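You operate a simulated robot arm through the tools that you are given. There is no shell and no other tool. Be economical: measure what you need, move in short steps, check, and stop when the job is done.

The job below is to be done with a simulated two-armed robot. You get a single attempt, and the scene is never put back.

Task
Wipe up the spill on the top of the steel table with the blue rag and put it back.

It is judged by the outcome, as a careful person would: the job done as asked, and still so three seconds after it is handed in. It fails if anything else is knocked over, pushed out of place, dropped, spilled or broken.

Robot
Two 6-joint arms with two-finger parallel grippers on one trunk, on a base that drives. Base frame: it is fixed to the floor where the robot stands at the start and does not move with it; the origin is under the middle of the robot, x ahead of it, y to its left, z up; the surface under the hand at the start is at about z = 0.84. Lengths are in m, angles in degrees, forces in N, time in s.
The left shoulder is at the start at [0.06, 0.187, 1.122], the right one opposite. With the tool pointing down near the work surface each hand reaches from about 0.26 to 0.62 m from the robot's upright axis, wherever it stands, measured 20 degrees to its own side. Payload 1.57 kg a hand.
The tool frame of a hand sits at the grasp point between the pads (the TCP): z along the fingers, y along the line on which they close. The tips reach 0.03 m beyond it. The gripper opens to 0.11 m. The fingers are 0.024 m wide and 0.012 m thick; the gripper's body (0.048 by 0.112 m) begins 0.078 m behind the TCP.
Orientation is that of the tool frame in the base frame, as a unit quaternion [x, y, z, w]. With the fingers straight down and closing along the base's y, the tool's x points along the base's -x, its y along +y and its z along -z.

Tools
- The arms move only by the tool step_arm. It takes "left_commands", "right_commands" or both (then of equal length, played together; a hand with none holds still); each is a list of rows, each a list of 3 entries, a list of its own where there are three numbers: the gripper command, from -1 (fully open) to 1 (shut), values between in proportion, then the shift along the tool's x, y, z in units of 100 mm (1.0 is 100 mm), then the turn, a rotation vector about the tool's x, y, z in units of 60 degrees (1.0 is 60 degrees). In form: [[grip, [tx, ty, tz], [rx, ry, rz]], ...]. A call has 1 to 20 rows; each row is the pose to reach, as a shift and turn from the pose commanded when the call began, along the tool's axes at that moment. A call with a number of a shift or a turn outside -1 to 1 is refused whole. Rows are played at 5 a second. More than 0.05 m and 8.6 degrees between two rows, or a gripper value outside its range, and nothing of the call is played. A pose out of reach is approached as far as the arm can. The call stops where the force on the tool passes 40 N (or 10 N more than at its start, if that is more) or the arm is blocked; 0.2 s more then pass. The fingers move at their own pace (about 0.153 m/s each) and stop on an object; they squeeze with about 29 N. The grip force told is the motor's: it shows also when the fingers shut on nothing. Time passes only in rows, and 0.2 s behind the last, so rows that repeat a pose let the fingers close. The reply holds the time, the measured pose of the TCP, the force on the tool along the base axes, the opening and the grip force, in the units named above and with some noise, with the torque about the TCP (base axes, N m) and any sound that the robot's microphone picked up.
- Cameras (640 x 400 px; columns grow to the right, rows downward): "scene" is now at [0.0068, 0.0218, 1.6556]; the picture's right is [0.32, -0.95, 0.00], its down [-0.79, -0.27, -0.55] and it looks along [0.52, 0.18, -0.83] (base axes); focal length 277 px, centre (320, 200). "left" rides on the left gripper at [0.07, -0.016, -0.141] in its tool frame; the picture's right is [0.23, 0.97, 0.00], its down [-0.86, 0.20, -0.48] and it looks along [-0.47, 0.11, 0.88] (tool axes); focal length 222 px, centre (320, 200). "right" rides on the right gripper at [0.07, 0.016, -0.141] in its tool frame; the picture's right is [-0.23, 0.97, 0.00], its down [-0.86, -0.20, -0.48] and it looks along [-0.47, -0.11, 0.88] (tool axes); focal length 222 px, centre (320, 200). There is no depth. A picture from a camera that has moved, and an enlarged one, comes with that camera's place and axes in the base frame and with its lens.
- grab_frame(camera): a new picture of that camera. No time passes.
- raise_lower(by): slides the trunk up (or, below 0, down) by that many m; the arms and the scene camera ride with it, the base frame stays. It gives what a move gives, with no picture.
- steer(legs): drives the robot by 1 to 6 legs, each [ahead, left, turn to the left] in m, m and degrees, along the robot's own axes; the way and the turn of a leg run together, so that a leg with both is an arc; at most 1.5 m and 180 degrees a leg. The arms and the cameras ride along, it lands a little off, and it stops where it bumps. It gives what a move gives.
- head_to(pan, tilt): turns the head with the scene camera to pan (to the left, within 86 degrees either way) and tilt (down, from -29 to 69), counted from straight ahead of the robot. It gives what a move gives.
- zoom(camera, box): a new picture of the part [left, top, right, bottom] of that camera's present view, enlarged. No time passes.
- finish_job(): hands the job in; it is judged then, once.

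Go step by step. Nothing tells you exact positions but the pictures and the camera data: compare them with the known pose of the tool, close in by small moves and look again before you grip or let go. The budget is 120 turns and 108 pictures, counting those below and the enlarged ones. Unless the task says otherwise, let go and move clear before handing in, and close with one line.

The tools are called after "Request:" as a command line: name --argument value ..., lists and objects as JSON in quotes. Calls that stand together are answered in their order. step_arm: Moves the arms, as the interface text tells. Its arguments: {"type":"object","properties":{"left_commands":{"type":"array"},"right_commands":{"type":"array"}},"required":[]} The other tools are called the same way: raise_lower (by) slides the trunk up or down; steer (legs) drives the base; head_to (pan, tilt) turns the head that bears the scene camera; grab_frame (camera) takes a picture; zoom (camera, box) takes an enlarged picture of a part of a camera's view; finish_job () hands the job in.

At the start:

```text
clock: 0.0
left_ee_pos: [0.3509, 0.4053, 1.0304]
left_orientation: [0.001, 1.0, 0.001, 0.0]
left_ft_force: [0.0, -0.4, -0.3]
left_ft_torque: [-0.01, 0.04, -0.01]
left_gripper_width: 0.11
left_grasp_force: 0.1
right_ee_pos: [0.3433, -0.0051, 1.0679]
right_orientation: [0.0, 1.0, 0.001, 0.0]
right_ft_force: [-0.5, -0.3, 0.0]
right_ft_torque: [0.03, 0.01, -0.01]
right_gripper_width: 0.11
right_grasp_force: 0.0
trunk travel left (down, up): [-0.75, 0.24]
robot x, y, heading: [0.0017, 0.0033, 0.0]
head pan, tilt: [18.9, 56.4]
```

scene: 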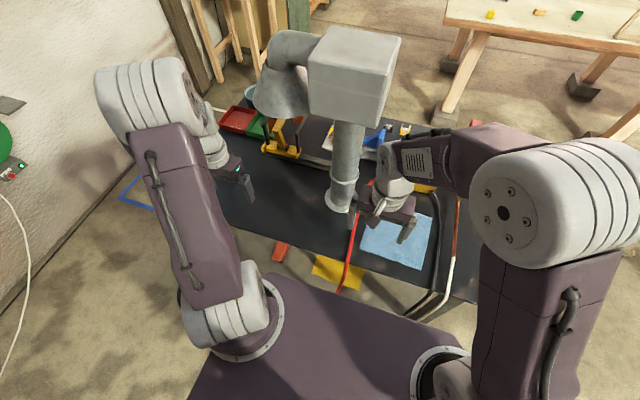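
right: 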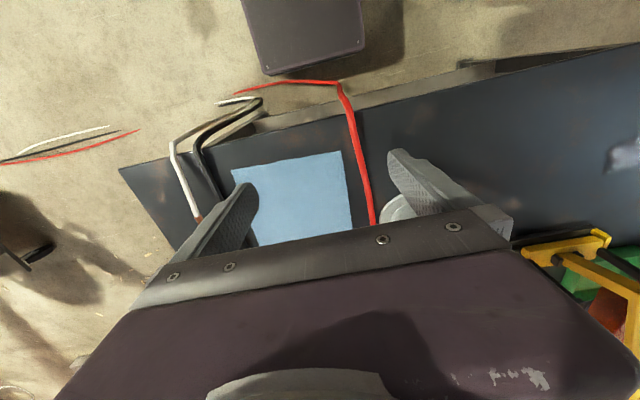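
left: 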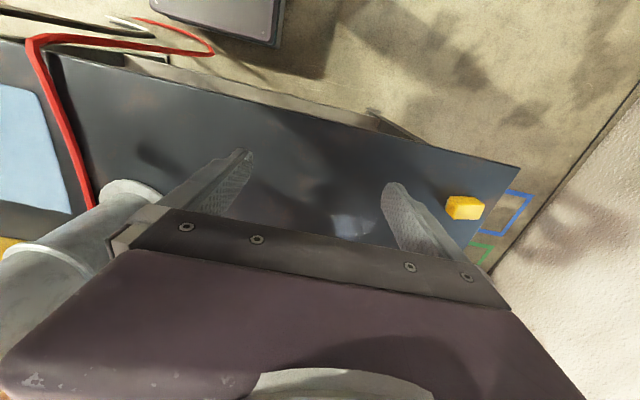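

I see a dark steel table with a light-blue flat square (maybe the rag), a red cable, a pillar, and a pale patch near the left hand that may be the spill. I'll look closer.

Request:
zoom --camera "scene" --box '[200, 80, 480, 300]'

Request:
zoom --camera "left" --box '[200, 80, 560, 300]'

Request:
zoom --camera "right" --box '[120, 60, 440, 260]'

```text
1.82 times, centred on (340, 190) of scene
camera zoom: at [0.0068, 0.0218, 1.6556], right [0.32, -0.95, 0.0], down [-0.79, -0.27, -0.55], along [0.52, 0.18, -0.83], focal length 503 px, centre (284, 218)
```

zoom: 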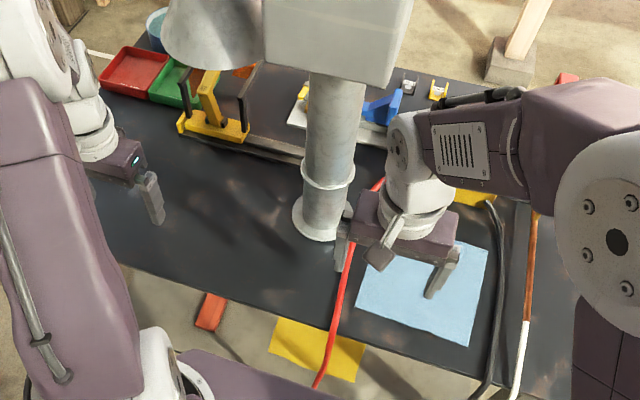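

```text
1.78 times, centred on (380, 190) of left
camera zoom: at [0.2818, 0.389, 1.1722], right [-0.23, 0.97, 0.0], down [0.86, 0.2, 0.48], along [0.47, 0.11, -0.88], focal length 395 px, centre (213, 218)
```

zoom: 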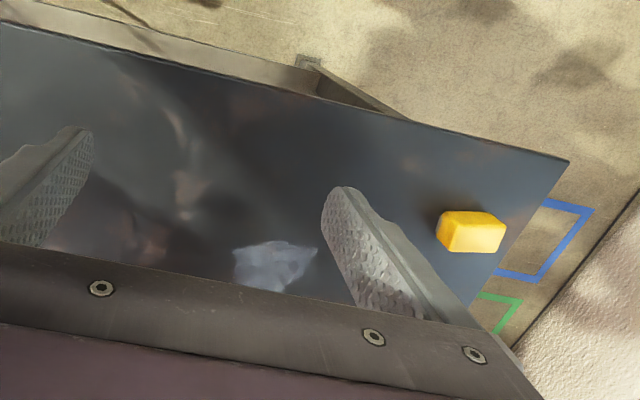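

```text
2.00 times, centred on (280, 160) of right
camera zoom: at [0.2739, 0.0104, 1.2087], right [0.23, 0.97, 0.0], down [0.86, -0.2, 0.48], along [0.47, -0.11, -0.88], focal length 444 px, centre (400, 280)
```

zoom: 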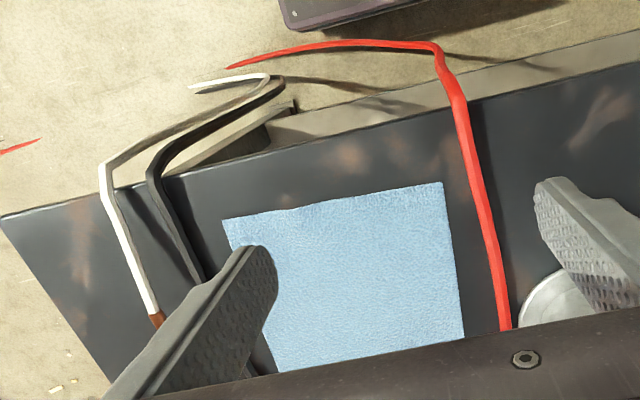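

The blue rag is about 0.19 m square near [0.47, -0.08], the spill looks to be near [0.50, 0.50], and a pillar with a head stands between them at about [0.54, 0.13]. I'll turn the head to see the heights and surroundings.

Request:
head_to --pan 20 --tilt 30

Request:
grab_frame --camera "scene"

```text
clock: 0.9
left_ee_pos: [0.3515, 0.4057, 1.031]
left_orientation: [0.001, 1.0, -0.001, 0.0]
left_ft_force: [0.1, 0.0, 0.9]
left_ft_torque: [0.01, -0.01, 0.01]
left_gripper_width: 0.1101
left_grasp_force: 0.0
right_ee_pos: [0.3433, -0.0044, 1.0684]
right_orientation: [0.0, 1.0, 0.0, 0.0]
right_ft_force: [0.3, 0.5, 0.7]
right_ft_torque: [-0.01, -0.02, -0.02]
right_gripper_width: 0.1102
right_grasp_force: 0.0
trunk travel left (down, up): [-0.75, 0.24]
robot x, y, heading: [-0.0022, 0.0003, 0.2]
head pan, tilt: [20.0, 30.0]
```

```text
101 pictures are left
camera scene: at [0.0248, 0.0298, 1.6932], right [0.34, -0.94, 0.0], down [-0.47, -0.17, -0.87], along [0.81, 0.3, -0.5], focal length 277 px, centre (320, 200)
```

scene: 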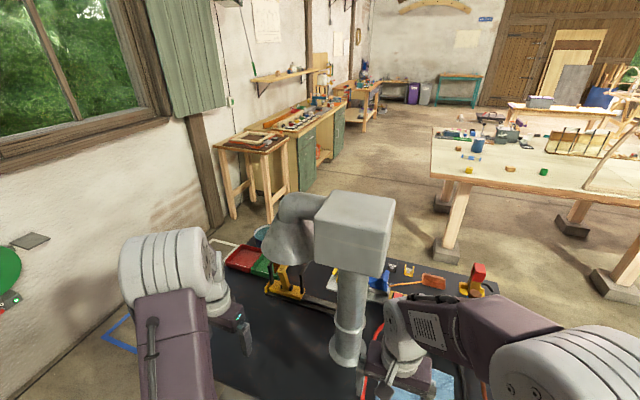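

The column carries a box head at roughly z 1.3 over x 0.4–0.6, so I'll stay clear of it. I'll move the right hand above the rag and look closer.

Request:
step_arm --right_commands '[[-1, [-0.3, -0.25, 0.1], [0, 0, 0]], [-1, [-0.6, -0.5, 0.2], [0, 0, 0]], [-1, [-0.9, -0.76, 0.3], [0, 0, 0]]]'

Request:
head_to --pan 0 --tilt 60

Request:
grab_frame --camera "right"

Request:
grab_frame --camera "scene"

```text
clock: 1.7
left_ee_pos: [0.3508, 0.406, 1.029]
left_orientation: [-0.001, 1.0, 0.0, -0.001]
left_ft_force: [0.4, -0.7, 0.3]
left_ft_torque: [0.0, 0.02, 0.0]
left_gripper_width: 0.11
left_grasp_force: 0.0
right_ee_pos: [0.4378, -0.0797, 1.0396]
right_orientation: [0.0, 1.0, 0.0, 0.0]
right_ft_force: [1.2, 0.6, -0.3]
right_ft_torque: [-0.01, 0.02, 0.0]
right_gripper_width: 0.1101
right_grasp_force: 0.0
trunk travel left (down, up): [-0.75, 0.24]
robot x, y, heading: [-0.0, 0.0013, -0.1]
head pan, tilt: [20.0, 30.0]
```

```text
clock: 2.7
left_ee_pos: [0.3524, 0.4049, 1.031]
left_orientation: [0.0, 1.0, 0.0, 0.0]
left_ft_force: [0.4, 0.5, -0.3]
left_ft_torque: [-0.01, -0.02, -0.02]
left_gripper_width: 0.1099
left_grasp_force: 0.1
right_ee_pos: [0.4364, -0.0775, 1.0396]
right_orientation: [0.0, 1.0, 0.0, 0.0]
right_ft_force: [-0.2, -0.6, 0.6]
right_ft_torque: [-0.02, -0.02, -0.01]
right_gripper_width: 0.11
right_grasp_force: 0.1
trunk travel left (down, up): [-0.75, 0.24]
robot x, y, heading: [0.0041, 0.0035, -0.2]
head pan, tilt: [0.0, 60.0]
```

```text
100 pictures are left
camera right: at [0.3673, -0.0633, 1.1797], right [0.23, 0.97, 0.0], down [0.86, -0.2, 0.48], along [0.47, -0.11, -0.88], focal length 222 px, centre (320, 200)
```

right: 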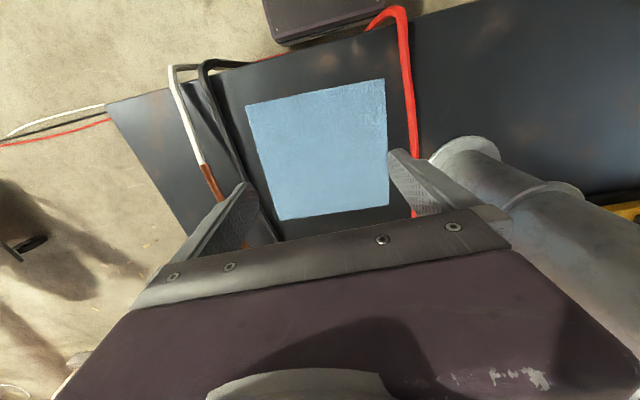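

```text
99 pictures are left
camera scene: at [0.0065, -0.0009, 1.6513], right [0.0, -1.0, 0.0], down [-0.87, 0.0, -0.5], along [0.5, 0.0, -0.87], focal length 277 px, centre (320, 200)
```

scene: 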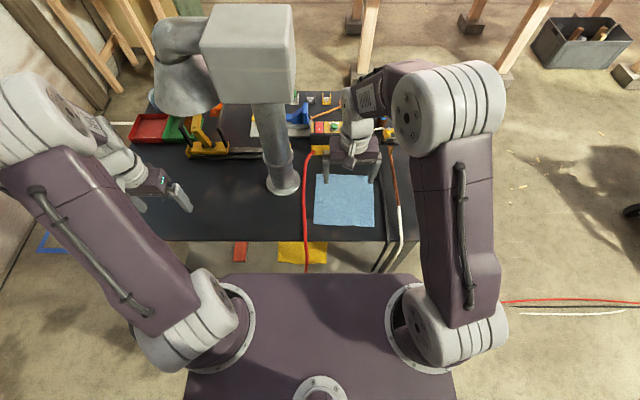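

The rag's centre works out at about [0.48, -0.08], clear of the red cable (y≈0.05) and the black cable (y≈-0.2). I'll lower over it with the fingers half closed.

Request:
step_arm --right_commands '[[-0.2, [-0.2, 0, 0.3], [0, 0, 0]], [-0.2, [-0.43, 0, 0.6], [0, 0, 0]], [-0.2, [-0.43, 0, 0.95], [0, 0, 0]]]'

Request:
grab_frame --camera "right"

Request:
grab_frame --camera "scene"

```text
clock: 3.5
left_ee_pos: [0.3522, 0.4043, 1.0303]
left_orientation: [-0.001, 1.0, 0.0, 0.0]
left_ft_force: [0.3, -0.3, 0.2]
left_ft_torque: [-0.01, 0.0, 0.02]
left_gripper_width: 0.1102
left_grasp_force: 0.1
right_ee_pos: [0.4776, -0.0788, 0.9424]
right_orientation: [0.0, 1.0, 0.0, 0.0]
right_ft_force: [-0.3, -0.5, -0.8]
right_ft_torque: [0.0, 0.0, 0.03]
right_gripper_width: 0.0662
right_grasp_force: 0.1
trunk travel left (down, up): [-0.75, 0.24]
robot x, y, heading: [-0.0026, 0.0026, 0.3]
head pan, tilt: [0.0, 60.0]
```

```text
98 pictures are left
camera right: at [0.4093, -0.0639, 1.0832], right [0.23, 0.97, 0.0], down [0.86, -0.2, 0.48], along [0.47, -0.11, -0.88], focal length 222 px, centre (320, 200)
```

right: 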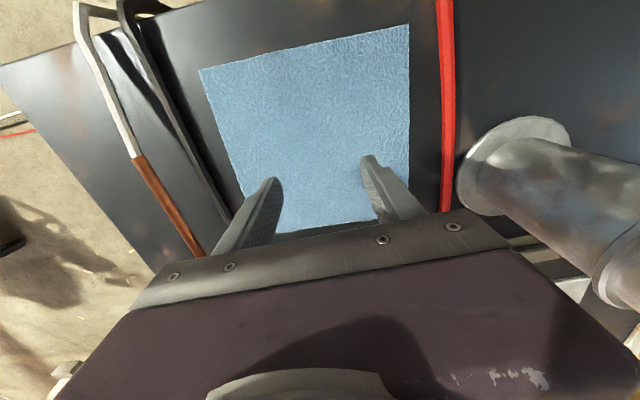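

```text
97 pictures are left
camera scene: at [0.0067, -0.0013, 1.6512], right [0.0, -1.0, 0.0], down [-0.87, 0.0, -0.5], along [0.5, 0.0, -0.87], focal length 277 px, centre (320, 200)
```

scene: 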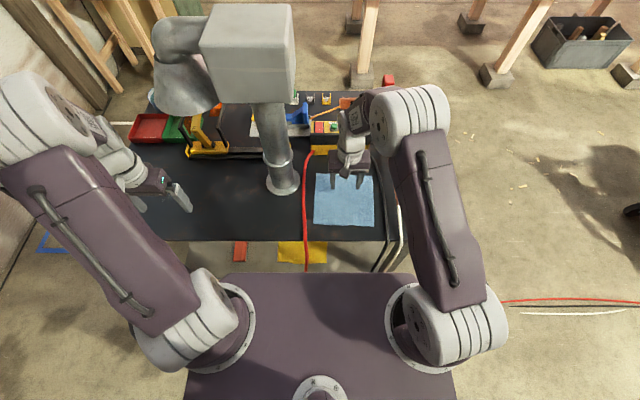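

The fingers sit over the rag's centre. I'll lower slowly until they touch.

Request:
step_arm --right_commands '[[-0.2, [0, 0, 0.35], [0, 0, 0]], [-0.2, [0, 0, 0.6], [0, 0, 0]], [-0.2, [0, 0, 0.66], [0, 0, 0]], [-0.2, [0, 0, 0.7], [0, 0, 0]]]'

Request:
grab_frame --camera "right"

```text
clock: 4.5
left_ee_pos: [0.3521, 0.404, 1.0307]
left_orientation: [0.0, 1.0, 0.0, -0.001]
left_ft_force: [-0.5, -0.4, 0.2]
left_ft_torque: [0.0, 0.01, 0.02]
left_gripper_width: 0.1101
left_grasp_force: 0.1
right_ee_pos: [0.4786, -0.0804, 0.8739]
right_orientation: [0.0, 1.0, 0.001, 0.0]
right_ft_force: [-0.3, -0.6, -0.9]
right_ft_torque: [0.01, -0.03, -0.01]
right_gripper_width: 0.0662
right_grasp_force: 0.0
trunk travel left (down, up): [-0.75, 0.24]
robot x, y, heading: [-0.0003, -0.0001, -0.1]
head pan, tilt: [0.0, 60.0]
```

```text
96 pictures are left
camera right: at [0.4088, -0.0654, 1.0139], right [0.23, 0.97, 0.0], down [0.86, -0.2, 0.48], along [0.47, -0.11, -0.88], focal length 222 px, centre (320, 200)
```

right: 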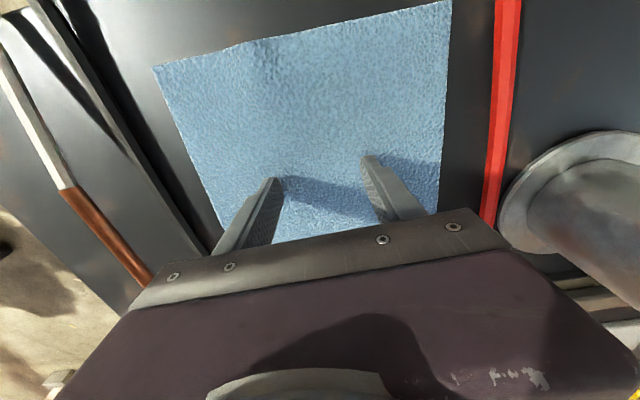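

The tips hover just over the cloth. I'll go down a few millimetres more until I feel contact.

Request:
step_arm --right_commands '[[-0.2, [0, 0, 0.02], [0, 0, 0]], [-0.2, [0, 0, 0.035], [0, 0, 0]], [-0.2, [0, 0, 0.05], [0, 0, 0]]]'

```text
clock: 5.3
left_ee_pos: [0.3503, 0.4051, 1.0321]
left_orientation: [0.0, 1.0, 0.0, 0.0]
left_ft_force: [0.4, -0.2, -0.5]
left_ft_torque: [0.01, 0.01, 0.01]
left_gripper_width: 0.1101
left_grasp_force: 0.1
right_ee_pos: [0.4776, -0.0814, 0.8711]
right_orientation: [0.0, 1.0, 0.0, 0.004]
right_ft_force: [1.8, -2.2, 24.1]
right_ft_torque: [-0.42, 0.08, 0.03]
right_gripper_width: 0.0659
right_grasp_force: 0.2
trunk travel left (down, up): [-0.75, 0.24]
robot x, y, heading: [0.0013, 0.0022, -0.3]
head pan, tilt: [0.0, 60.0]
```

Contact is made at TCP z≈0.871 with 24 N of force. I'll close on the cloth at slightly lower pressure and look.

Request:
step_arm --right_commands '[[0.2, [0, 0, -0.01], [0, 0, 0]], [0.6, [0, 0, -0.01], [0, 0, 0]], [1, [0, 0, -0.01], [0, 0, 0]], [1, [0, 0, -0.01], [0, 0, 0]], [1, [0, 0, -0.01], [0, 0, 0]]]'

Request:
grab_frame --camera "right"

```text
clock: 6.5
left_ee_pos: [0.3488, 0.4058, 1.0314]
left_orientation: [0.001, 1.0, 0.0, 0.001]
left_ft_force: [-0.8, 0.0, -0.5]
left_ft_torque: [0.01, 0.0, 0.01]
left_gripper_width: 0.1099
left_grasp_force: 0.2
right_ee_pos: [0.4742, -0.0798, 0.8704]
right_orientation: [0.0, 1.0, 0.001, 0.002]
right_ft_force: [1.2, 0.7, 23.0]
right_ft_torque: [0.04, 0.03, -0.01]
right_gripper_width: 0.0063
right_grasp_force: 25.5
trunk travel left (down, up): [-0.75, 0.24]
robot x, y, heading: [0.0025, -0.0043, 0.1]
head pan, tilt: [0.0, 60.0]
```

```text
95 pictures are left
camera right: at [0.4051, -0.0652, 1.0112], right [0.23, 0.97, 0.0], down [0.85, -0.2, 0.48], along [0.47, -0.11, -0.88], focal length 222 px, centre (320, 200)
```

right: 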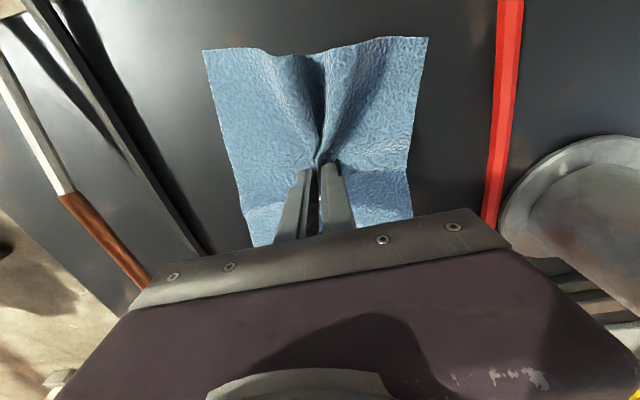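

The cloth is bunched between the fingers. I'll lift it straight up and check.

Request:
step_arm --right_commands '[[1, [0, 0, -0.2], [0, 0, 0]], [1, [0, 0, -0.6], [0, 0, 0]], [1, [0, 0, -1.0], [0, 0, 0]], [1, [0, 0, -1.0], [0, 0, 0]]]'

Request:
grab_frame --camera "right"

Request:
grab_frame --camera "scene"

```text
clock: 7.5
left_ee_pos: [0.3516, 0.4058, 1.0306]
left_orientation: [0.0, 1.0, 0.001, -0.001]
left_ft_force: [0.2, -0.3, -0.2]
left_ft_torque: [-0.02, 0.02, 0.01]
left_gripper_width: 0.11
left_grasp_force: 0.1
right_ee_pos: [0.4776, -0.078, 0.966]
right_orientation: [0.0, 1.0, 0.0, -0.001]
right_ft_force: [0.6, -1.5, 0.0]
right_ft_torque: [0.01, -0.01, -0.03]
right_gripper_width: 0.0024
right_grasp_force: 23.4
trunk travel left (down, up): [-0.75, 0.24]
robot x, y, heading: [-0.0015, 0.0046, 0.1]
head pan, tilt: [0.0, 60.0]
```

```text
94 pictures are left
camera right: at [0.4085, -0.064, 1.1072], right [0.23, 0.97, 0.0], down [0.86, -0.2, 0.48], along [0.47, -0.11, -0.88], focal length 222 px, centre (320, 200)
```

right: 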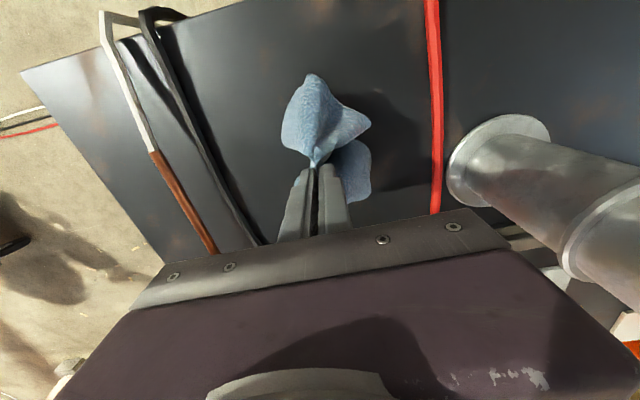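

```text
93 pictures are left
camera scene: at [0.0074, -0.0013, 1.6512], right [0.0, -1.0, 0.0], down [-0.87, 0.0, -0.5], along [0.5, 0.0, -0.87], focal length 277 px, centre (320, 200)
```

scene: 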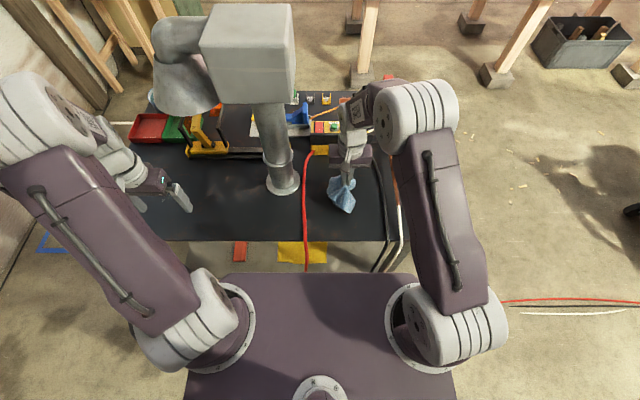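

The rag is held. I'll raise and retract the right hand, then back off before driving left, which keeps the arms away from the pillar head.

Request:
step_arm --right_commands '[[1, [0.2, 0, -0.4], [0, 0, 0]], [1, [0.5, 0, -0.8], [0, 0, 0]], [1, [0.9, 0, -0.9], [0, 0, 0]], [1, [1.0, 0, -0.9], [0, 0, 0]]]'

Request:
steer --legs '[[-0.3, 0, 0]]'

Request:
head_to --pan 40 --tilt 45

Request:
grab_frame --camera "scene"

```text
clock: 8.5
left_ee_pos: [0.3513, 0.4058, 1.0303]
left_orientation: [0.0, 1.0, 0.0, 0.001]
left_ft_force: [0.4, 0.3, -0.3]
left_ft_torque: [-0.01, 0.0, 0.0]
left_gripper_width: 0.1099
left_grasp_force: 0.0
right_ee_pos: [0.3774, -0.0805, 1.0586]
right_orientation: [0.0, 1.0, 0.001, 0.0]
right_ft_force: [0.0, 0.0, -0.3]
right_ft_torque: [0.0, -0.02, -0.04]
right_gripper_width: 0.0024
right_grasp_force: 23.7
trunk travel left (down, up): [-0.75, 0.24]
robot x, y, heading: [-0.0029, -0.0013, -0.3]
head pan, tilt: [0.0, 60.0]
```

```text
clock: 10.5
left_ee_pos: [0.0552, 0.4071, 1.0289]
left_orientation: [0.0, 1.0, 0.0, -0.001]
left_ft_force: [0.4, 0.1, -0.2]
left_ft_torque: [-0.02, 0.03, 0.0]
left_gripper_width: 0.1099
left_grasp_force: 0.1
right_ee_pos: [0.0811, -0.0794, 1.0586]
right_orientation: [0.0, 1.0, 0.0, -0.001]
right_ft_force: [0.3, 0.7, -0.3]
right_ft_torque: [-0.03, 0.0, 0.02]
right_gripper_width: 0.0028
right_grasp_force: 24.2
trunk travel left (down, up): [-0.75, 0.24]
robot x, y, heading: [-0.3001, -0.0012, 0.1]
head pan, tilt: [0.0, 60.0]
```

```text
clock: 11.6
left_ee_pos: [0.0528, 0.4057, 1.0304]
left_orientation: [0.001, 1.0, 0.0, 0.0]
left_ft_force: [-0.6, -0.3, -0.4]
left_ft_torque: [-0.02, 0.02, -0.01]
left_gripper_width: 0.1102
left_grasp_force: 0.1
right_ee_pos: [0.0802, -0.0811, 1.0591]
right_orientation: [0.0, 1.0, 0.0, 0.0]
right_ft_force: [-0.8, -0.6, 0.5]
right_ft_torque: [-0.01, 0.02, 0.0]
right_gripper_width: 0.0023
right_grasp_force: 24.0
trunk travel left (down, up): [-0.75, 0.24]
robot x, y, heading: [-0.3028, 0.0031, -0.1]
head pan, tilt: [40.0, 45.0]
```

```text
92 pictures are left
camera scene: at [-0.2951, 0.051, 1.6706], right [0.64, -0.77, 0.0], down [-0.54, -0.45, -0.71], along [0.54, 0.45, -0.71], focal length 277 px, centre (320, 200)
```

scene: 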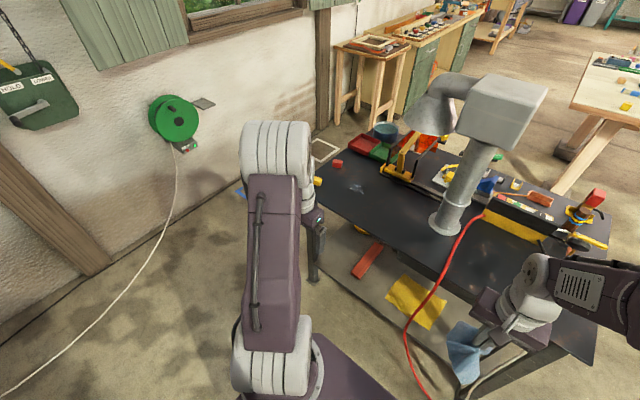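

The spill is visible at about [0.506, 0.489]. I'll zoom in on it, then drive left.

Request:
zoom --camera "scene" --box '[290, 130, 470, 260]'

Request:
steer --legs '[[0, 0.6, 0]]'

Request:
head_to --pan -10 --tilt 50

Request:
grab_frame --camera "scene"

```text
3.08 times, centred on (380, 195) of scene
camera zoom: at [-0.2951, 0.051, 1.6706], right [0.64, -0.77, 0.0], down [-0.54, -0.45, -0.71], along [0.54, 0.45, -0.71], focal length 851 px, centre (135, 215)
```

zoom: 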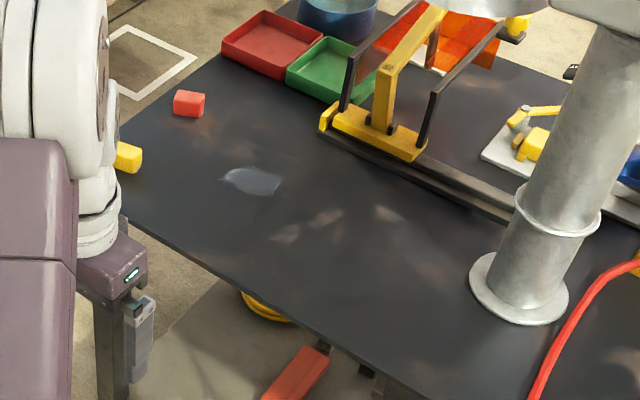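

```text
clock: 14.9
left_ee_pos: [0.054, 0.9893, 1.0312]
left_orientation: [0.0, 1.0, 0.0, 0.001]
left_ft_force: [-0.3, -0.9, 0.1]
left_ft_torque: [0.05, 0.01, -0.02]
left_gripper_width: 0.1103
left_grasp_force: 0.1
right_ee_pos: [0.0788, 0.5055, 1.0589]
right_orientation: [0.0, 1.0, 0.0, 0.0]
right_ft_force: [-0.4, 0.5, -0.1]
right_ft_torque: [0.0, -0.01, -0.01]
right_gripper_width: 0.0027
right_grasp_force: 23.9
trunk travel left (down, up): [-0.75, 0.24]
robot x, y, heading: [-0.297, 0.5842, -0.1]
head pan, tilt: [40.0, 45.0]
```

```text
clock: 16.1
left_ee_pos: [0.0529, 0.9911, 1.0308]
left_orientation: [0.0, 1.0, 0.0, 0.0]
left_ft_force: [0.0, -0.4, -0.2]
left_ft_torque: [-0.02, -0.02, 0.01]
left_gripper_width: 0.1101
left_grasp_force: 0.1
right_ee_pos: [0.0793, 0.5062, 1.0591]
right_orientation: [-0.001, 1.0, -0.001, 0.0]
right_ft_force: [0.2, 0.3, -0.2]
right_ft_torque: [-0.01, -0.03, -0.01]
right_gripper_width: 0.0024
right_grasp_force: 24.2
trunk travel left (down, up): [-0.75, 0.24]
robot x, y, heading: [-0.3003, 0.5881, 0.1]
head pan, tilt: [-10.0, 50.0]
```

```text
90 pictures are left
camera scene: at [-0.2822, 0.5713, 1.6638], right [-0.17, -0.98, 0.0], down [-0.75, 0.13, -0.64], along [0.63, -0.11, -0.77], focal length 277 px, centre (320, 200)
```

scene: 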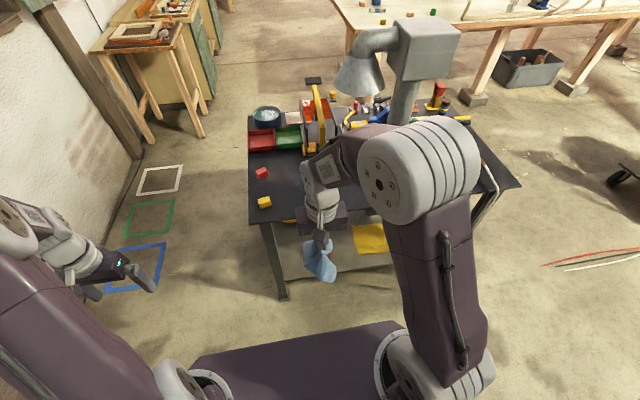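

The way ahead looks clear: spill at about [0.495, 0.50], with small yellow and red blocks near y≈0.675 to keep away from. I'll drive back forward 0.3.

Request:
steer --legs '[[0.3, 0, 0]]'

Request:
grab_frame --camera "right"

Request:
grab_frame --camera "scene"

```text
clock: 18.1
left_ee_pos: [0.3513, 0.9936, 1.0309]
left_orientation: [-0.001, 1.0, 0.0, 0.001]
left_ft_force: [-0.4, 1.1, -0.1]
left_ft_torque: [-0.04, -0.01, -0.05]
left_gripper_width: 0.11
left_grasp_force: 0.0
right_ee_pos: [0.3784, 0.5076, 1.0586]
right_orientation: [-0.002, 1.0, -0.001, 0.0]
right_ft_force: [-0.1, 0.6, 0.1]
right_ft_torque: [0.0, -0.01, 0.0]
right_gripper_width: 0.0024
right_grasp_force: 23.7
trunk travel left (down, up): [-0.75, 0.24]
robot x, y, heading: [0.0008, 0.588, 0.2]
head pan, tilt: [-10.0, 50.0]
```

```text
89 pictures are left
camera right: at [0.3093, 0.5226, 1.1996], right [0.22, 0.97, 0.0], down [0.86, -0.2, 0.48], along [0.47, -0.11, -0.88], focal length 222 px, centre (320, 200)
```

right: 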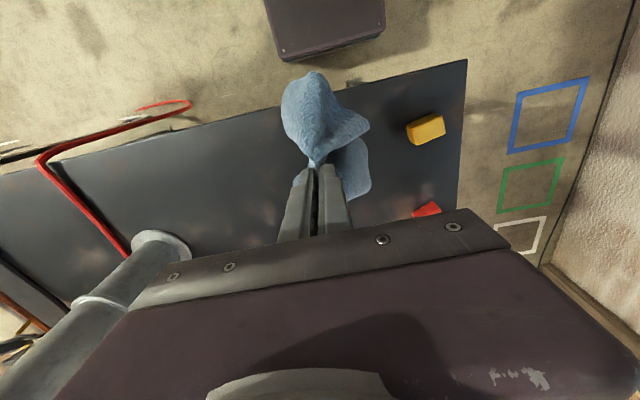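

```text
88 pictures are left
camera scene: at [0.0166, 0.5719, 1.6638], right [-0.17, -0.99, 0.0], down [-0.75, 0.13, -0.64], along [0.63, -0.11, -0.77], focal length 277 px, centre (320, 200)
```

scene: 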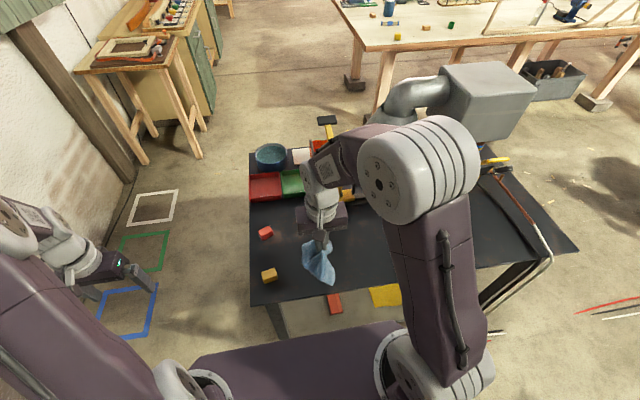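

The hand with the rag is near the spill. I'll move over [0.49, 0.50] and come down partway.

Request:
step_arm --right_commands '[[1, [-0.4, 0, 0], [0, 0, 0]], [1, [-0.8, 0, 0.2], [0, 0, 0]], [1, [-1.0, -0.05, 0.6], [0, 0, 0]], [1, [-1.0, -0.05, 1.0], [0, 0, 0]]]'

Request:
grab_frame --camera "right"

Request:
zoom --camera "scene" --box '[230, 140, 430, 310]'

```text
clock: 19.1
left_ee_pos: [0.3523, 0.9933, 1.0302]
left_orientation: [-0.001, 1.0, -0.001, 0.0]
left_ft_force: [0.8, -0.2, 0.3]
left_ft_torque: [-0.02, -0.03, 0.0]
left_gripper_width: 0.1101
left_grasp_force: 0.1
right_ee_pos: [0.4799, 0.5024, 0.9564]
right_orientation: [-0.002, 1.0, 0.0, 0.0]
right_ft_force: [0.3, 0.2, 0.1]
right_ft_torque: [-0.01, -0.02, 0.01]
right_gripper_width: 0.0024
right_grasp_force: 23.9
trunk travel left (down, up): [-0.75, 0.24]
robot x, y, heading: [0.0049, 0.5877, 0.2]
head pan, tilt: [-10.0, 50.0]
```

```text
87 pictures are left
camera right: at [0.4106, 0.517, 1.0974], right [0.22, 0.97, 0.0], down [0.86, -0.2, 0.48], along [0.47, -0.11, -0.88], focal length 222 px, centre (320, 200)
```

right: 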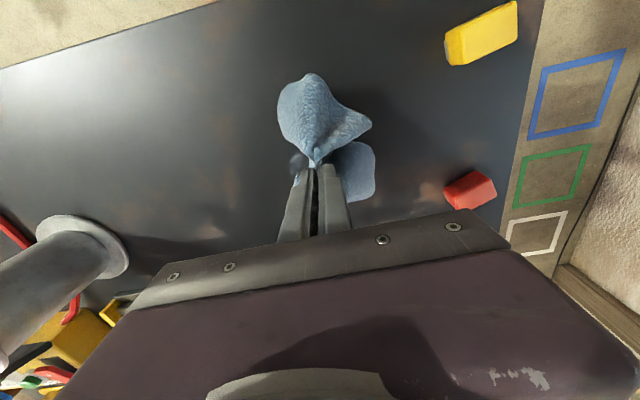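

```text
2.35 times, centred on (330, 225) of scene
camera zoom: at [0.0185, 0.5721, 1.6638], right [-0.17, -0.99, 0.0], down [-0.76, 0.13, -0.64], along [0.63, -0.11, -0.77], focal length 651 px, centre (296, 141)
```

zoom: 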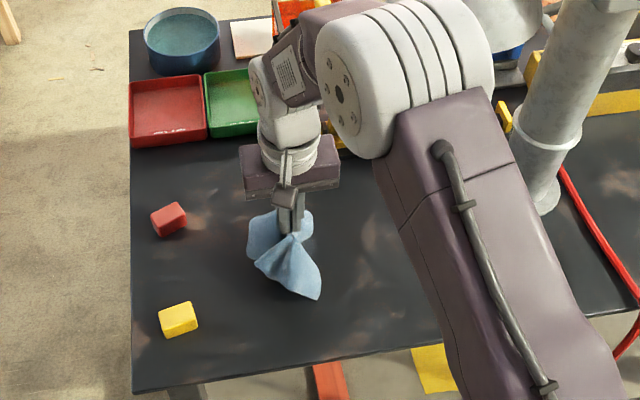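

The rag now covers the spill's position. I'll lower until it presses lightly on the table.

Request:
step_arm --right_commands '[[1, [-0.1, 0, 0.4], [0, 0, 0]], [1, [-0.1, 0, 0.7], [0, 0, 0]], [1, [-0.1, 0, 0.78], [0, 0, 0]], [1, [-0.1, 0, 0.83], [0, 0, 0]]]'

Request:
grab_frame --camera "right"

Request:
zoom --camera "scene" --box '[230, 140, 430, 310]'

```text
clock: 20.1
left_ee_pos: [0.3526, 0.9927, 1.0308]
left_orientation: [-0.002, 1.0, 0.001, 0.0]
left_ft_force: [0.8, 0.0, 0.5]
left_ft_torque: [0.01, 0.04, 0.02]
left_gripper_width: 0.11
left_grasp_force: 0.1
right_ee_pos: [0.4904, 0.5015, 0.8741]
right_orientation: [-0.001, 1.0, 0.0, 0.0]
right_ft_force: [0.3, 0.6, 0.9]
right_ft_torque: [0.0, 0.04, -0.03]
right_gripper_width: 0.0027
right_grasp_force: 24.3
trunk travel left (down, up): [-0.75, 0.24]
robot x, y, heading: [0.005, 0.5872, 0.3]
head pan, tilt: [-10.0, 50.0]
```

```text
85 pictures are left
camera right: at [0.4203, 0.5167, 1.0143], right [0.22, 0.97, 0.0], down [0.86, -0.2, 0.48], along [0.47, -0.11, -0.88], focal length 222 px, centre (320, 200)
```

right: 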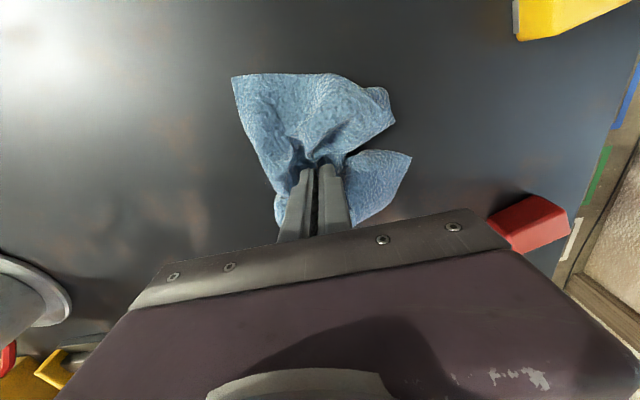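

```text
2.35 times, centred on (330, 225) of scene
camera zoom: at [0.019, 0.5719, 1.6638], right [-0.17, -0.99, 0.0], down [-0.76, 0.13, -0.64], along [0.63, -0.11, -0.77], focal length 651 px, centre (296, 141)
```

zoom: 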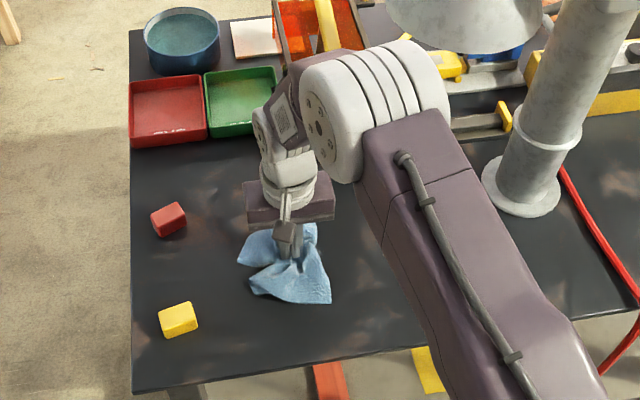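

I'll press lightly and wipe in a raster over the spill area, roughly x 0.45–0.53 and y 0.44–0.555.

Request:
step_arm --right_commands '[[1, [0, 0, 0.03], [0, 0, 0]], [1, [0.2, -0.3, 0.03], [0, 0, 0]], [1, [0.35, -0.6, 0.03], [0, 0, 0]], [1, [0.35, -0.2, 0.03], [0, 0, 0]], [1, [0.35, 0.2, 0.03], [0, 0, 0]], [1, [0.35, 0.5, 0.03], [0, 0, 0]], [1, [0.12, 0.5, 0.03], [0, 0, 0]], [1, [0.12, 0.1, 0.03], [0, 0, 0]], [1, [0.12, -0.3, 0.03], [0, 0, 0]], [1, [0.12, -0.6, 0.03], [0, 0, 0]], [1, [-0.1, -0.6, 0.03], [0, 0, 0]], [1, [-0.1, -0.2, 0.03], [0, 0, 0]], [1, [-0.1, 0.2, 0.03], [0, 0, 0]], [1, [-0.1, 0.5, 0.03], [0, 0, 0]], [1, [-0.35, 0.5, 0.03], [0, 0, 0]], [1, [-0.35, 0.1, 0.03], [0, 0, 0]], [1, [-0.35, -0.3, 0.03], [0, 0, 0]], [1, [-0.35, -0.6, 0.03], [0, 0, 0]], [1, [0, -0.3, 0.03], [0, 0, 0]], [1, [0, 0, 0.03], [0, 0, 0]]]'

Request:
grab_frame --camera "right"

Request:
zoom --camera "scene" --box '[230, 140, 430, 310]'

```text
clock: 24.3
left_ee_pos: [0.3526, 0.9945, 1.0304]
left_orientation: [-0.002, 1.0, 0.0, 0.0]
left_ft_force: [-0.1, -0.1, -0.6]
left_ft_torque: [-0.02, 0.02, 0.03]
left_gripper_width: 0.1101
left_grasp_force: 0.2
right_ee_pos: [0.4924, 0.5027, 0.8734]
right_orientation: [-0.002, 1.0, -0.001, 0.0]
right_ft_force: [-0.5, 0.0, -0.1]
right_ft_torque: [-0.03, 0.01, 0.0]
right_gripper_width: 0.0023
right_grasp_force: 24.0
trunk travel left (down, up): [-0.75, 0.24]
robot x, y, heading: [0.0037, 0.5888, -0.3]
head pan, tilt: [-10.0, 50.0]
```

```text
83 pictures are left
camera right: at [0.4233, 0.5184, 1.0135], right [0.22, 0.97, 0.0], down [0.86, -0.2, 0.48], along [0.47, -0.11, -0.88], focal length 222 px, centre (320, 200)
```

right: 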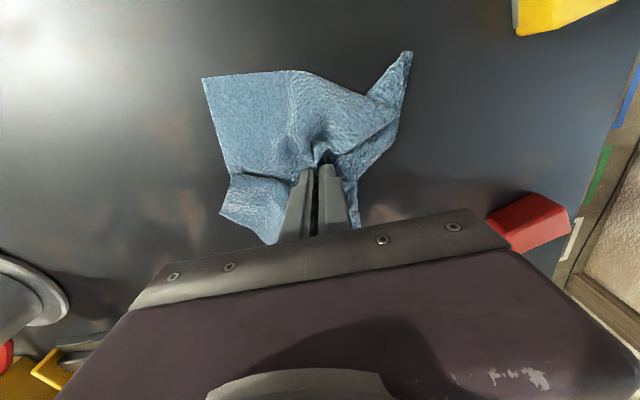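

```text
2.35 times, centred on (330, 225) of scene
camera zoom: at [0.0189, 0.5732, 1.6638], right [-0.17, -0.99, 0.0], down [-0.76, 0.13, -0.64], along [0.63, -0.11, -0.77], focal length 651 px, centre (296, 141)
```

zoom: 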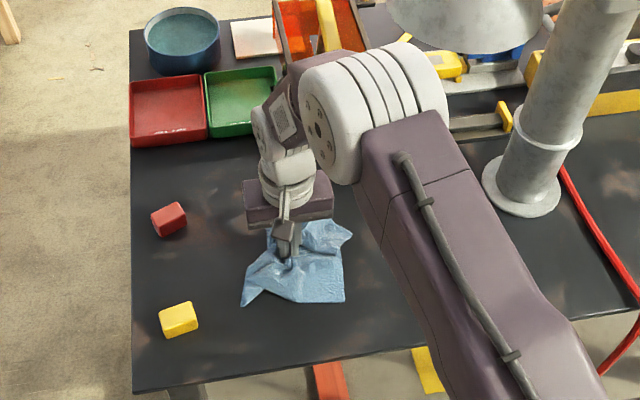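

The measured force was near zero, so the wipe may have been light. I'll lift and look at the surface.

Request:
step_arm --right_commands '[[1, [0, 0, -0.4], [0, 0, 0]], [1, [0, 0, -0.9], [0, 0, 0]], [1, [0.4, 0, -1.0], [0, 0, 0]], [1, [0.8, 0, -1.0], [0, 0, 0]], [1, [0.95, -0.4, -1.0], [0, 0, 0]], [1, [0.95, -0.8, -1.0], [0, 0, 0]]]'

Request:
grab_frame --camera "right"

Request:
zoom --camera "scene" --box '[230, 140, 430, 310]'

```text
clock: 25.7
left_ee_pos: [0.3526, 0.9917, 1.0305]
left_orientation: [0.0, 1.0, 0.001, 0.0]
left_ft_force: [0.3, -0.3, 0.4]
left_ft_torque: [0.0, 0.07, -0.02]
left_gripper_width: 0.11
left_grasp_force: 0.1
right_ee_pos: [0.394, 0.4194, 0.9739]
right_orientation: [-0.002, 1.0, 0.001, 0.0]
right_ft_force: [0.6, 0.1, -0.5]
right_ft_torque: [-0.01, 0.0, 0.0]
right_gripper_width: 0.0025
right_grasp_force: 24.0
trunk travel left (down, up): [-0.75, 0.24]
robot x, y, heading: [0.0026, 0.5852, 0.2]
head pan, tilt: [-10.0, 50.0]
```

```text
81 pictures are left
camera right: at [0.3246, 0.435, 1.1142], right [0.22, 0.97, 0.0], down [0.86, -0.2, 0.48], along [0.47, -0.11, -0.88], focal length 222 px, centre (320, 200)
```

right: 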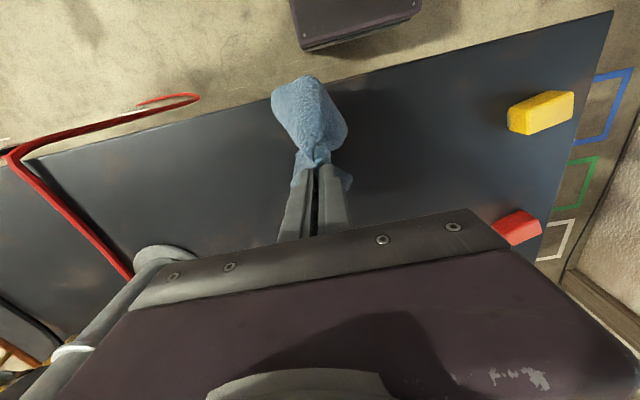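

```text
2.35 times, centred on (330, 225) of scene
camera zoom: at [0.0187, 0.5699, 1.6637], right [-0.17, -0.99, 0.0], down [-0.76, 0.13, -0.64], along [0.63, -0.11, -0.77], focal length 651 px, centre (296, 141)
```

zoom: 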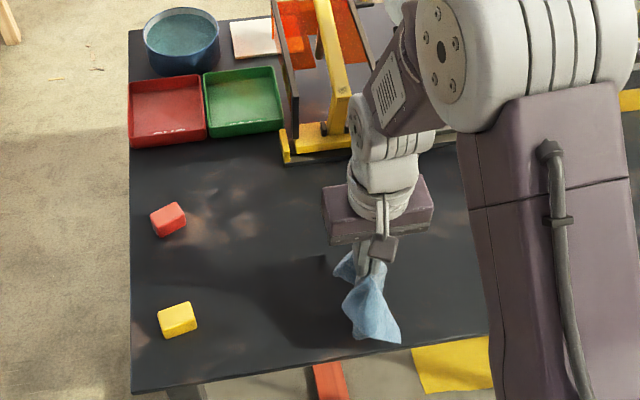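

I can't see the spill near its expected pixel, about (288, 249) in this zoom. I'll enlarge that area and check it from a different angle.

Request:
zoom --camera "scene" --box '[265, 195, 375, 275]'

Request:
zoom --camera "right" --box '[320, 60, 600, 240]'

Request:
zoom --camera "left" --box '[0, 60, 320, 260]'

```text
5.00 times, centred on (320, 235) of scene
camera zoom: at [0.0187, 0.5699, 1.6637], right [-0.17, -0.99, 0.0], down [-0.76, 0.13, -0.64], along [0.63, -0.11, -0.77], focal length 1383 px, centre (320, 25)
```

zoom: 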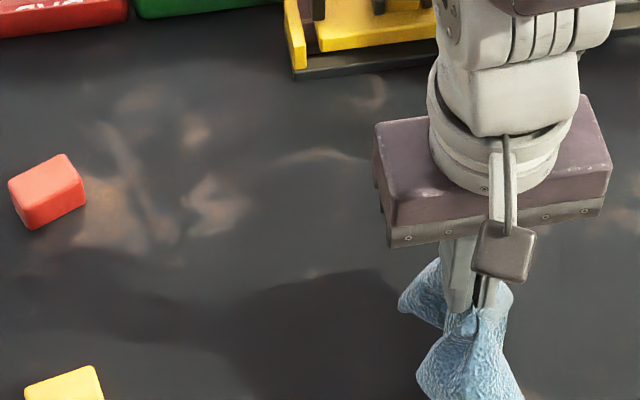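

```text
2.22 times, centred on (460, 150) of right
camera zoom: at [0.3246, 0.435, 1.1142], right [0.22, 0.97, 0.0], down [0.86, -0.2, 0.48], along [0.47, -0.11, -0.88], focal length 494 px, centre (9, 311)
```

zoom: 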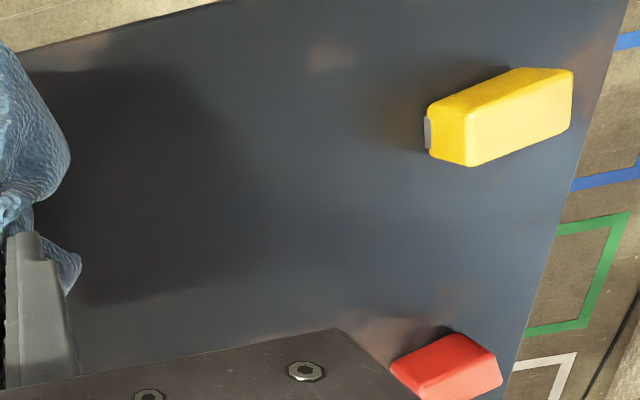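

```text
2.00 times, centred on (160, 160) of left
camera zoom: at [0.283, 0.9751, 1.1727], right [-0.23, 0.97, 0.0], down [0.85, 0.2, 0.48], along [0.47, 0.11, -0.88], focal length 444 px, centre (640, 280)
```

zoom: 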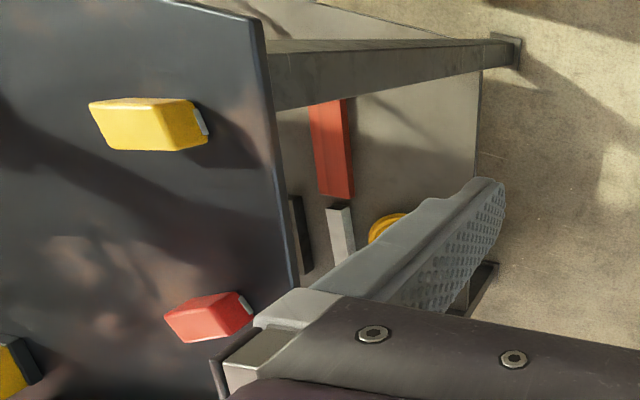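

The spill is gone from its place. I'll raise the hand, back off and check once more from the earlier viewpoint, then return to the rag's spot.

Request:
step_arm --right_commands '[[1, [0.1, 0.3, -0.4], [0, 0, 0]], [1, [0.15, 0.6, -0.8], [0, 0, 0]], [1, [0.15, 0.8, -0.85], [0, 0, 0]]]'

Request:
steer --legs '[[-0.3, 0, 0], [0, -0.588, 0]]'

Request:
head_to --pan 40 --tilt 45

Request:
zoom --camera "scene" --box '[290, 130, 470, 260]'

```text
refused: row 1 steps farther than a row can; nothing moved
```

```text
clock: 30.7
left_ee_pos: [0.0519, 0.4085, 1.0305]
left_orientation: [-0.007, 1.0, 0.0, 0.0]
left_ft_force: [0.0, 0.5, 0.4]
left_ft_torque: [-0.02, -0.01, -0.04]
left_gripper_width: 0.1101
left_grasp_force: 0.0
right_ee_pos: [0.0991, -0.1611, 0.9739]
right_orientation: [-0.007, 1.0, 0.0, 0.002]
right_ft_force: [0.1, 0.3, -0.7]
right_ft_torque: [-0.05, 0.01, -0.01]
right_gripper_width: 0.0022
right_grasp_force: 23.9
trunk travel left (down, up): [-0.75, 0.24]
robot x, y, heading: [-0.2934, -0.0037, 0.9]
head pan, tilt: [-10.0, 50.0]
```

```text
clock: 31.9
left_ee_pos: [0.0514, 0.4082, 1.0302]
left_orientation: [-0.006, 1.0, 0.0, 0.0]
left_ft_force: [0.4, 0.1, 0.0]
left_ft_torque: [0.01, 0.01, -0.03]
left_gripper_width: 0.1099
left_grasp_force: 0.1
right_ee_pos: [0.1, -0.1628, 0.9742]
right_orientation: [-0.007, 1.0, -0.001, 0.001]
right_ft_force: [-0.2, 0.7, -0.4]
right_ft_torque: [-0.04, -0.03, -0.04]
right_gripper_width: 0.0026
right_grasp_force: 23.7
trunk travel left (down, up): [-0.75, 0.24]
robot x, y, heading: [-0.2932, -0.0046, 0.8]
head pan, tilt: [40.0, 45.0]
```

```text
3.08 times, centred on (380, 195) of scene
camera zoom: at [-0.2927, 0.0486, 1.6707], right [0.65, -0.76, 0.0], down [-0.54, -0.46, -0.71], along [0.54, 0.46, -0.71], focal length 851 px, centre (135, 215)
```

zoom: 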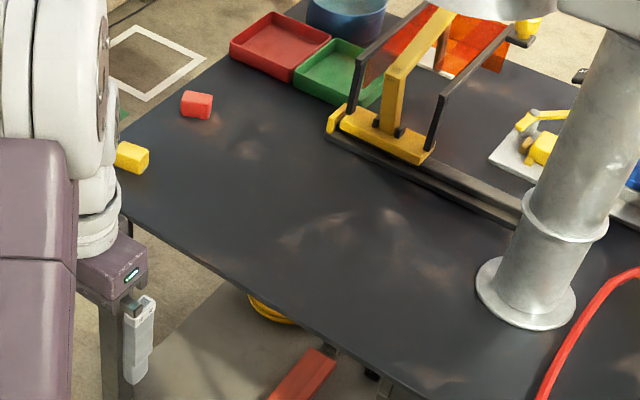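

The spill is gone from this view too, and nothing is displaced. One raise was refused, so I'll raise the hand now, then drive forward with a heading correction.

Request:
step_arm --right_commands '[[1, [0.0, 0.2, -0.35], [0, 0, 0]], [1, [0.1, 0.5, -0.7], [0, 0, 0]], [1, [0.15, 0.8, -0.9], [0, 0, 0]]]'

Request:
steer --legs '[[0.293, 0.002, -0.8]]'

Request:
head_to --pan 0 --tilt 60

Request:
grab_frame --camera "scene"

Request:
grab_frame --camera "right"

```text
clock: 32.7
left_ee_pos: [0.0513, 0.4087, 1.0307]
left_orientation: [-0.007, 1.0, -0.001, 0.0]
left_ft_force: [-0.1, 0.4, 0.2]
left_ft_torque: [0.0, -0.01, -0.01]
left_gripper_width: 0.11
left_grasp_force: 0.0
right_ee_pos: [0.0807, -0.0824, 1.0664]
right_orientation: [-0.007, 1.0, -0.001, 0.0]
right_ft_force: [-0.7, -0.6, -1.0]
right_ft_torque: [-0.01, 0.02, 0.01]
right_gripper_width: 0.0027
right_grasp_force: 24.1
trunk travel left (down, up): [-0.75, 0.24]
robot x, y, heading: [-0.2942, -0.0041, 0.7]
head pan, tilt: [40.0, 45.0]
```

```text
clock: 34.7
left_ee_pos: [0.3509, 0.4016, 1.0311]
left_orientation: [0.004, 1.0, 0.0, 0.001]
left_ft_force: [-0.2, -0.3, 0.5]
left_ft_torque: [-0.05, 0.01, -0.03]
left_gripper_width: 0.1102
left_grasp_force: 0.1
right_ee_pos: [0.369, -0.0896, 1.0664]
right_orientation: [0.004, 1.0, 0.0, 0.001]
right_ft_force: [-0.6, 0.9, 0.1]
right_ft_torque: [-0.02, -0.01, -0.01]
right_gripper_width: 0.0024
right_grasp_force: 23.9
trunk travel left (down, up): [-0.75, 0.24]
robot x, y, heading: [-0.0062, 0.0007, -0.3]
head pan, tilt: [40.0, 45.0]
```

```text
clock: 35.8
left_ee_pos: [0.3522, 0.4024, 1.0308]
left_orientation: [0.004, 1.0, 0.0, 0.001]
left_ft_force: [0.3, 0.8, 0.4]
left_ft_torque: [-0.03, 0.01, 0.02]
left_gripper_width: 0.1098
left_grasp_force: 0.1
right_ee_pos: [0.3694, -0.0894, 1.0649]
right_orientation: [0.005, 1.0, 0.0, 0.0]
right_ft_force: [0.4, -1.1, -0.4]
right_ft_torque: [-0.01, 0.01, -0.01]
right_gripper_width: 0.0027
right_grasp_force: 24.1
trunk travel left (down, up): [-0.75, 0.24]
robot x, y, heading: [-0.0034, -0.0, -0.6]
head pan, tilt: [0.0, 60.0]
```

```text
75 pictures are left
camera scene: at [0.0028, -0.0007, 1.6512], right [-0.01, -1.0, 0.0], down [-0.87, 0.01, -0.5], along [0.5, 0.0, -0.87], focal length 277 px, centre (320, 200)
```

scene: 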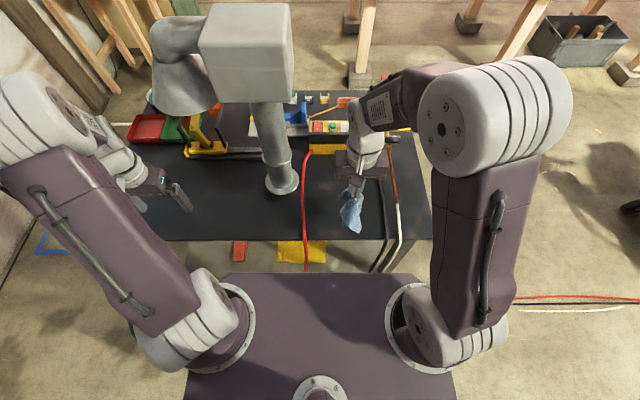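

```text
74 pictures are left
camera right: at [0.3006, -0.0744, 1.206], right [0.24, 0.97, 0.0], down [0.85, -0.21, 0.48], along [0.47, -0.11, -0.88], focal length 222 px, centre (320, 200)
```

right: 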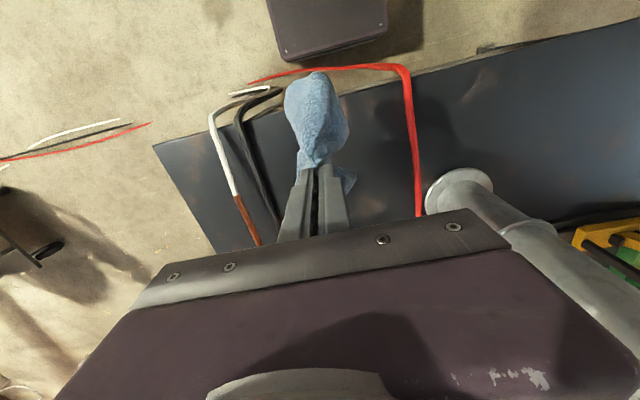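

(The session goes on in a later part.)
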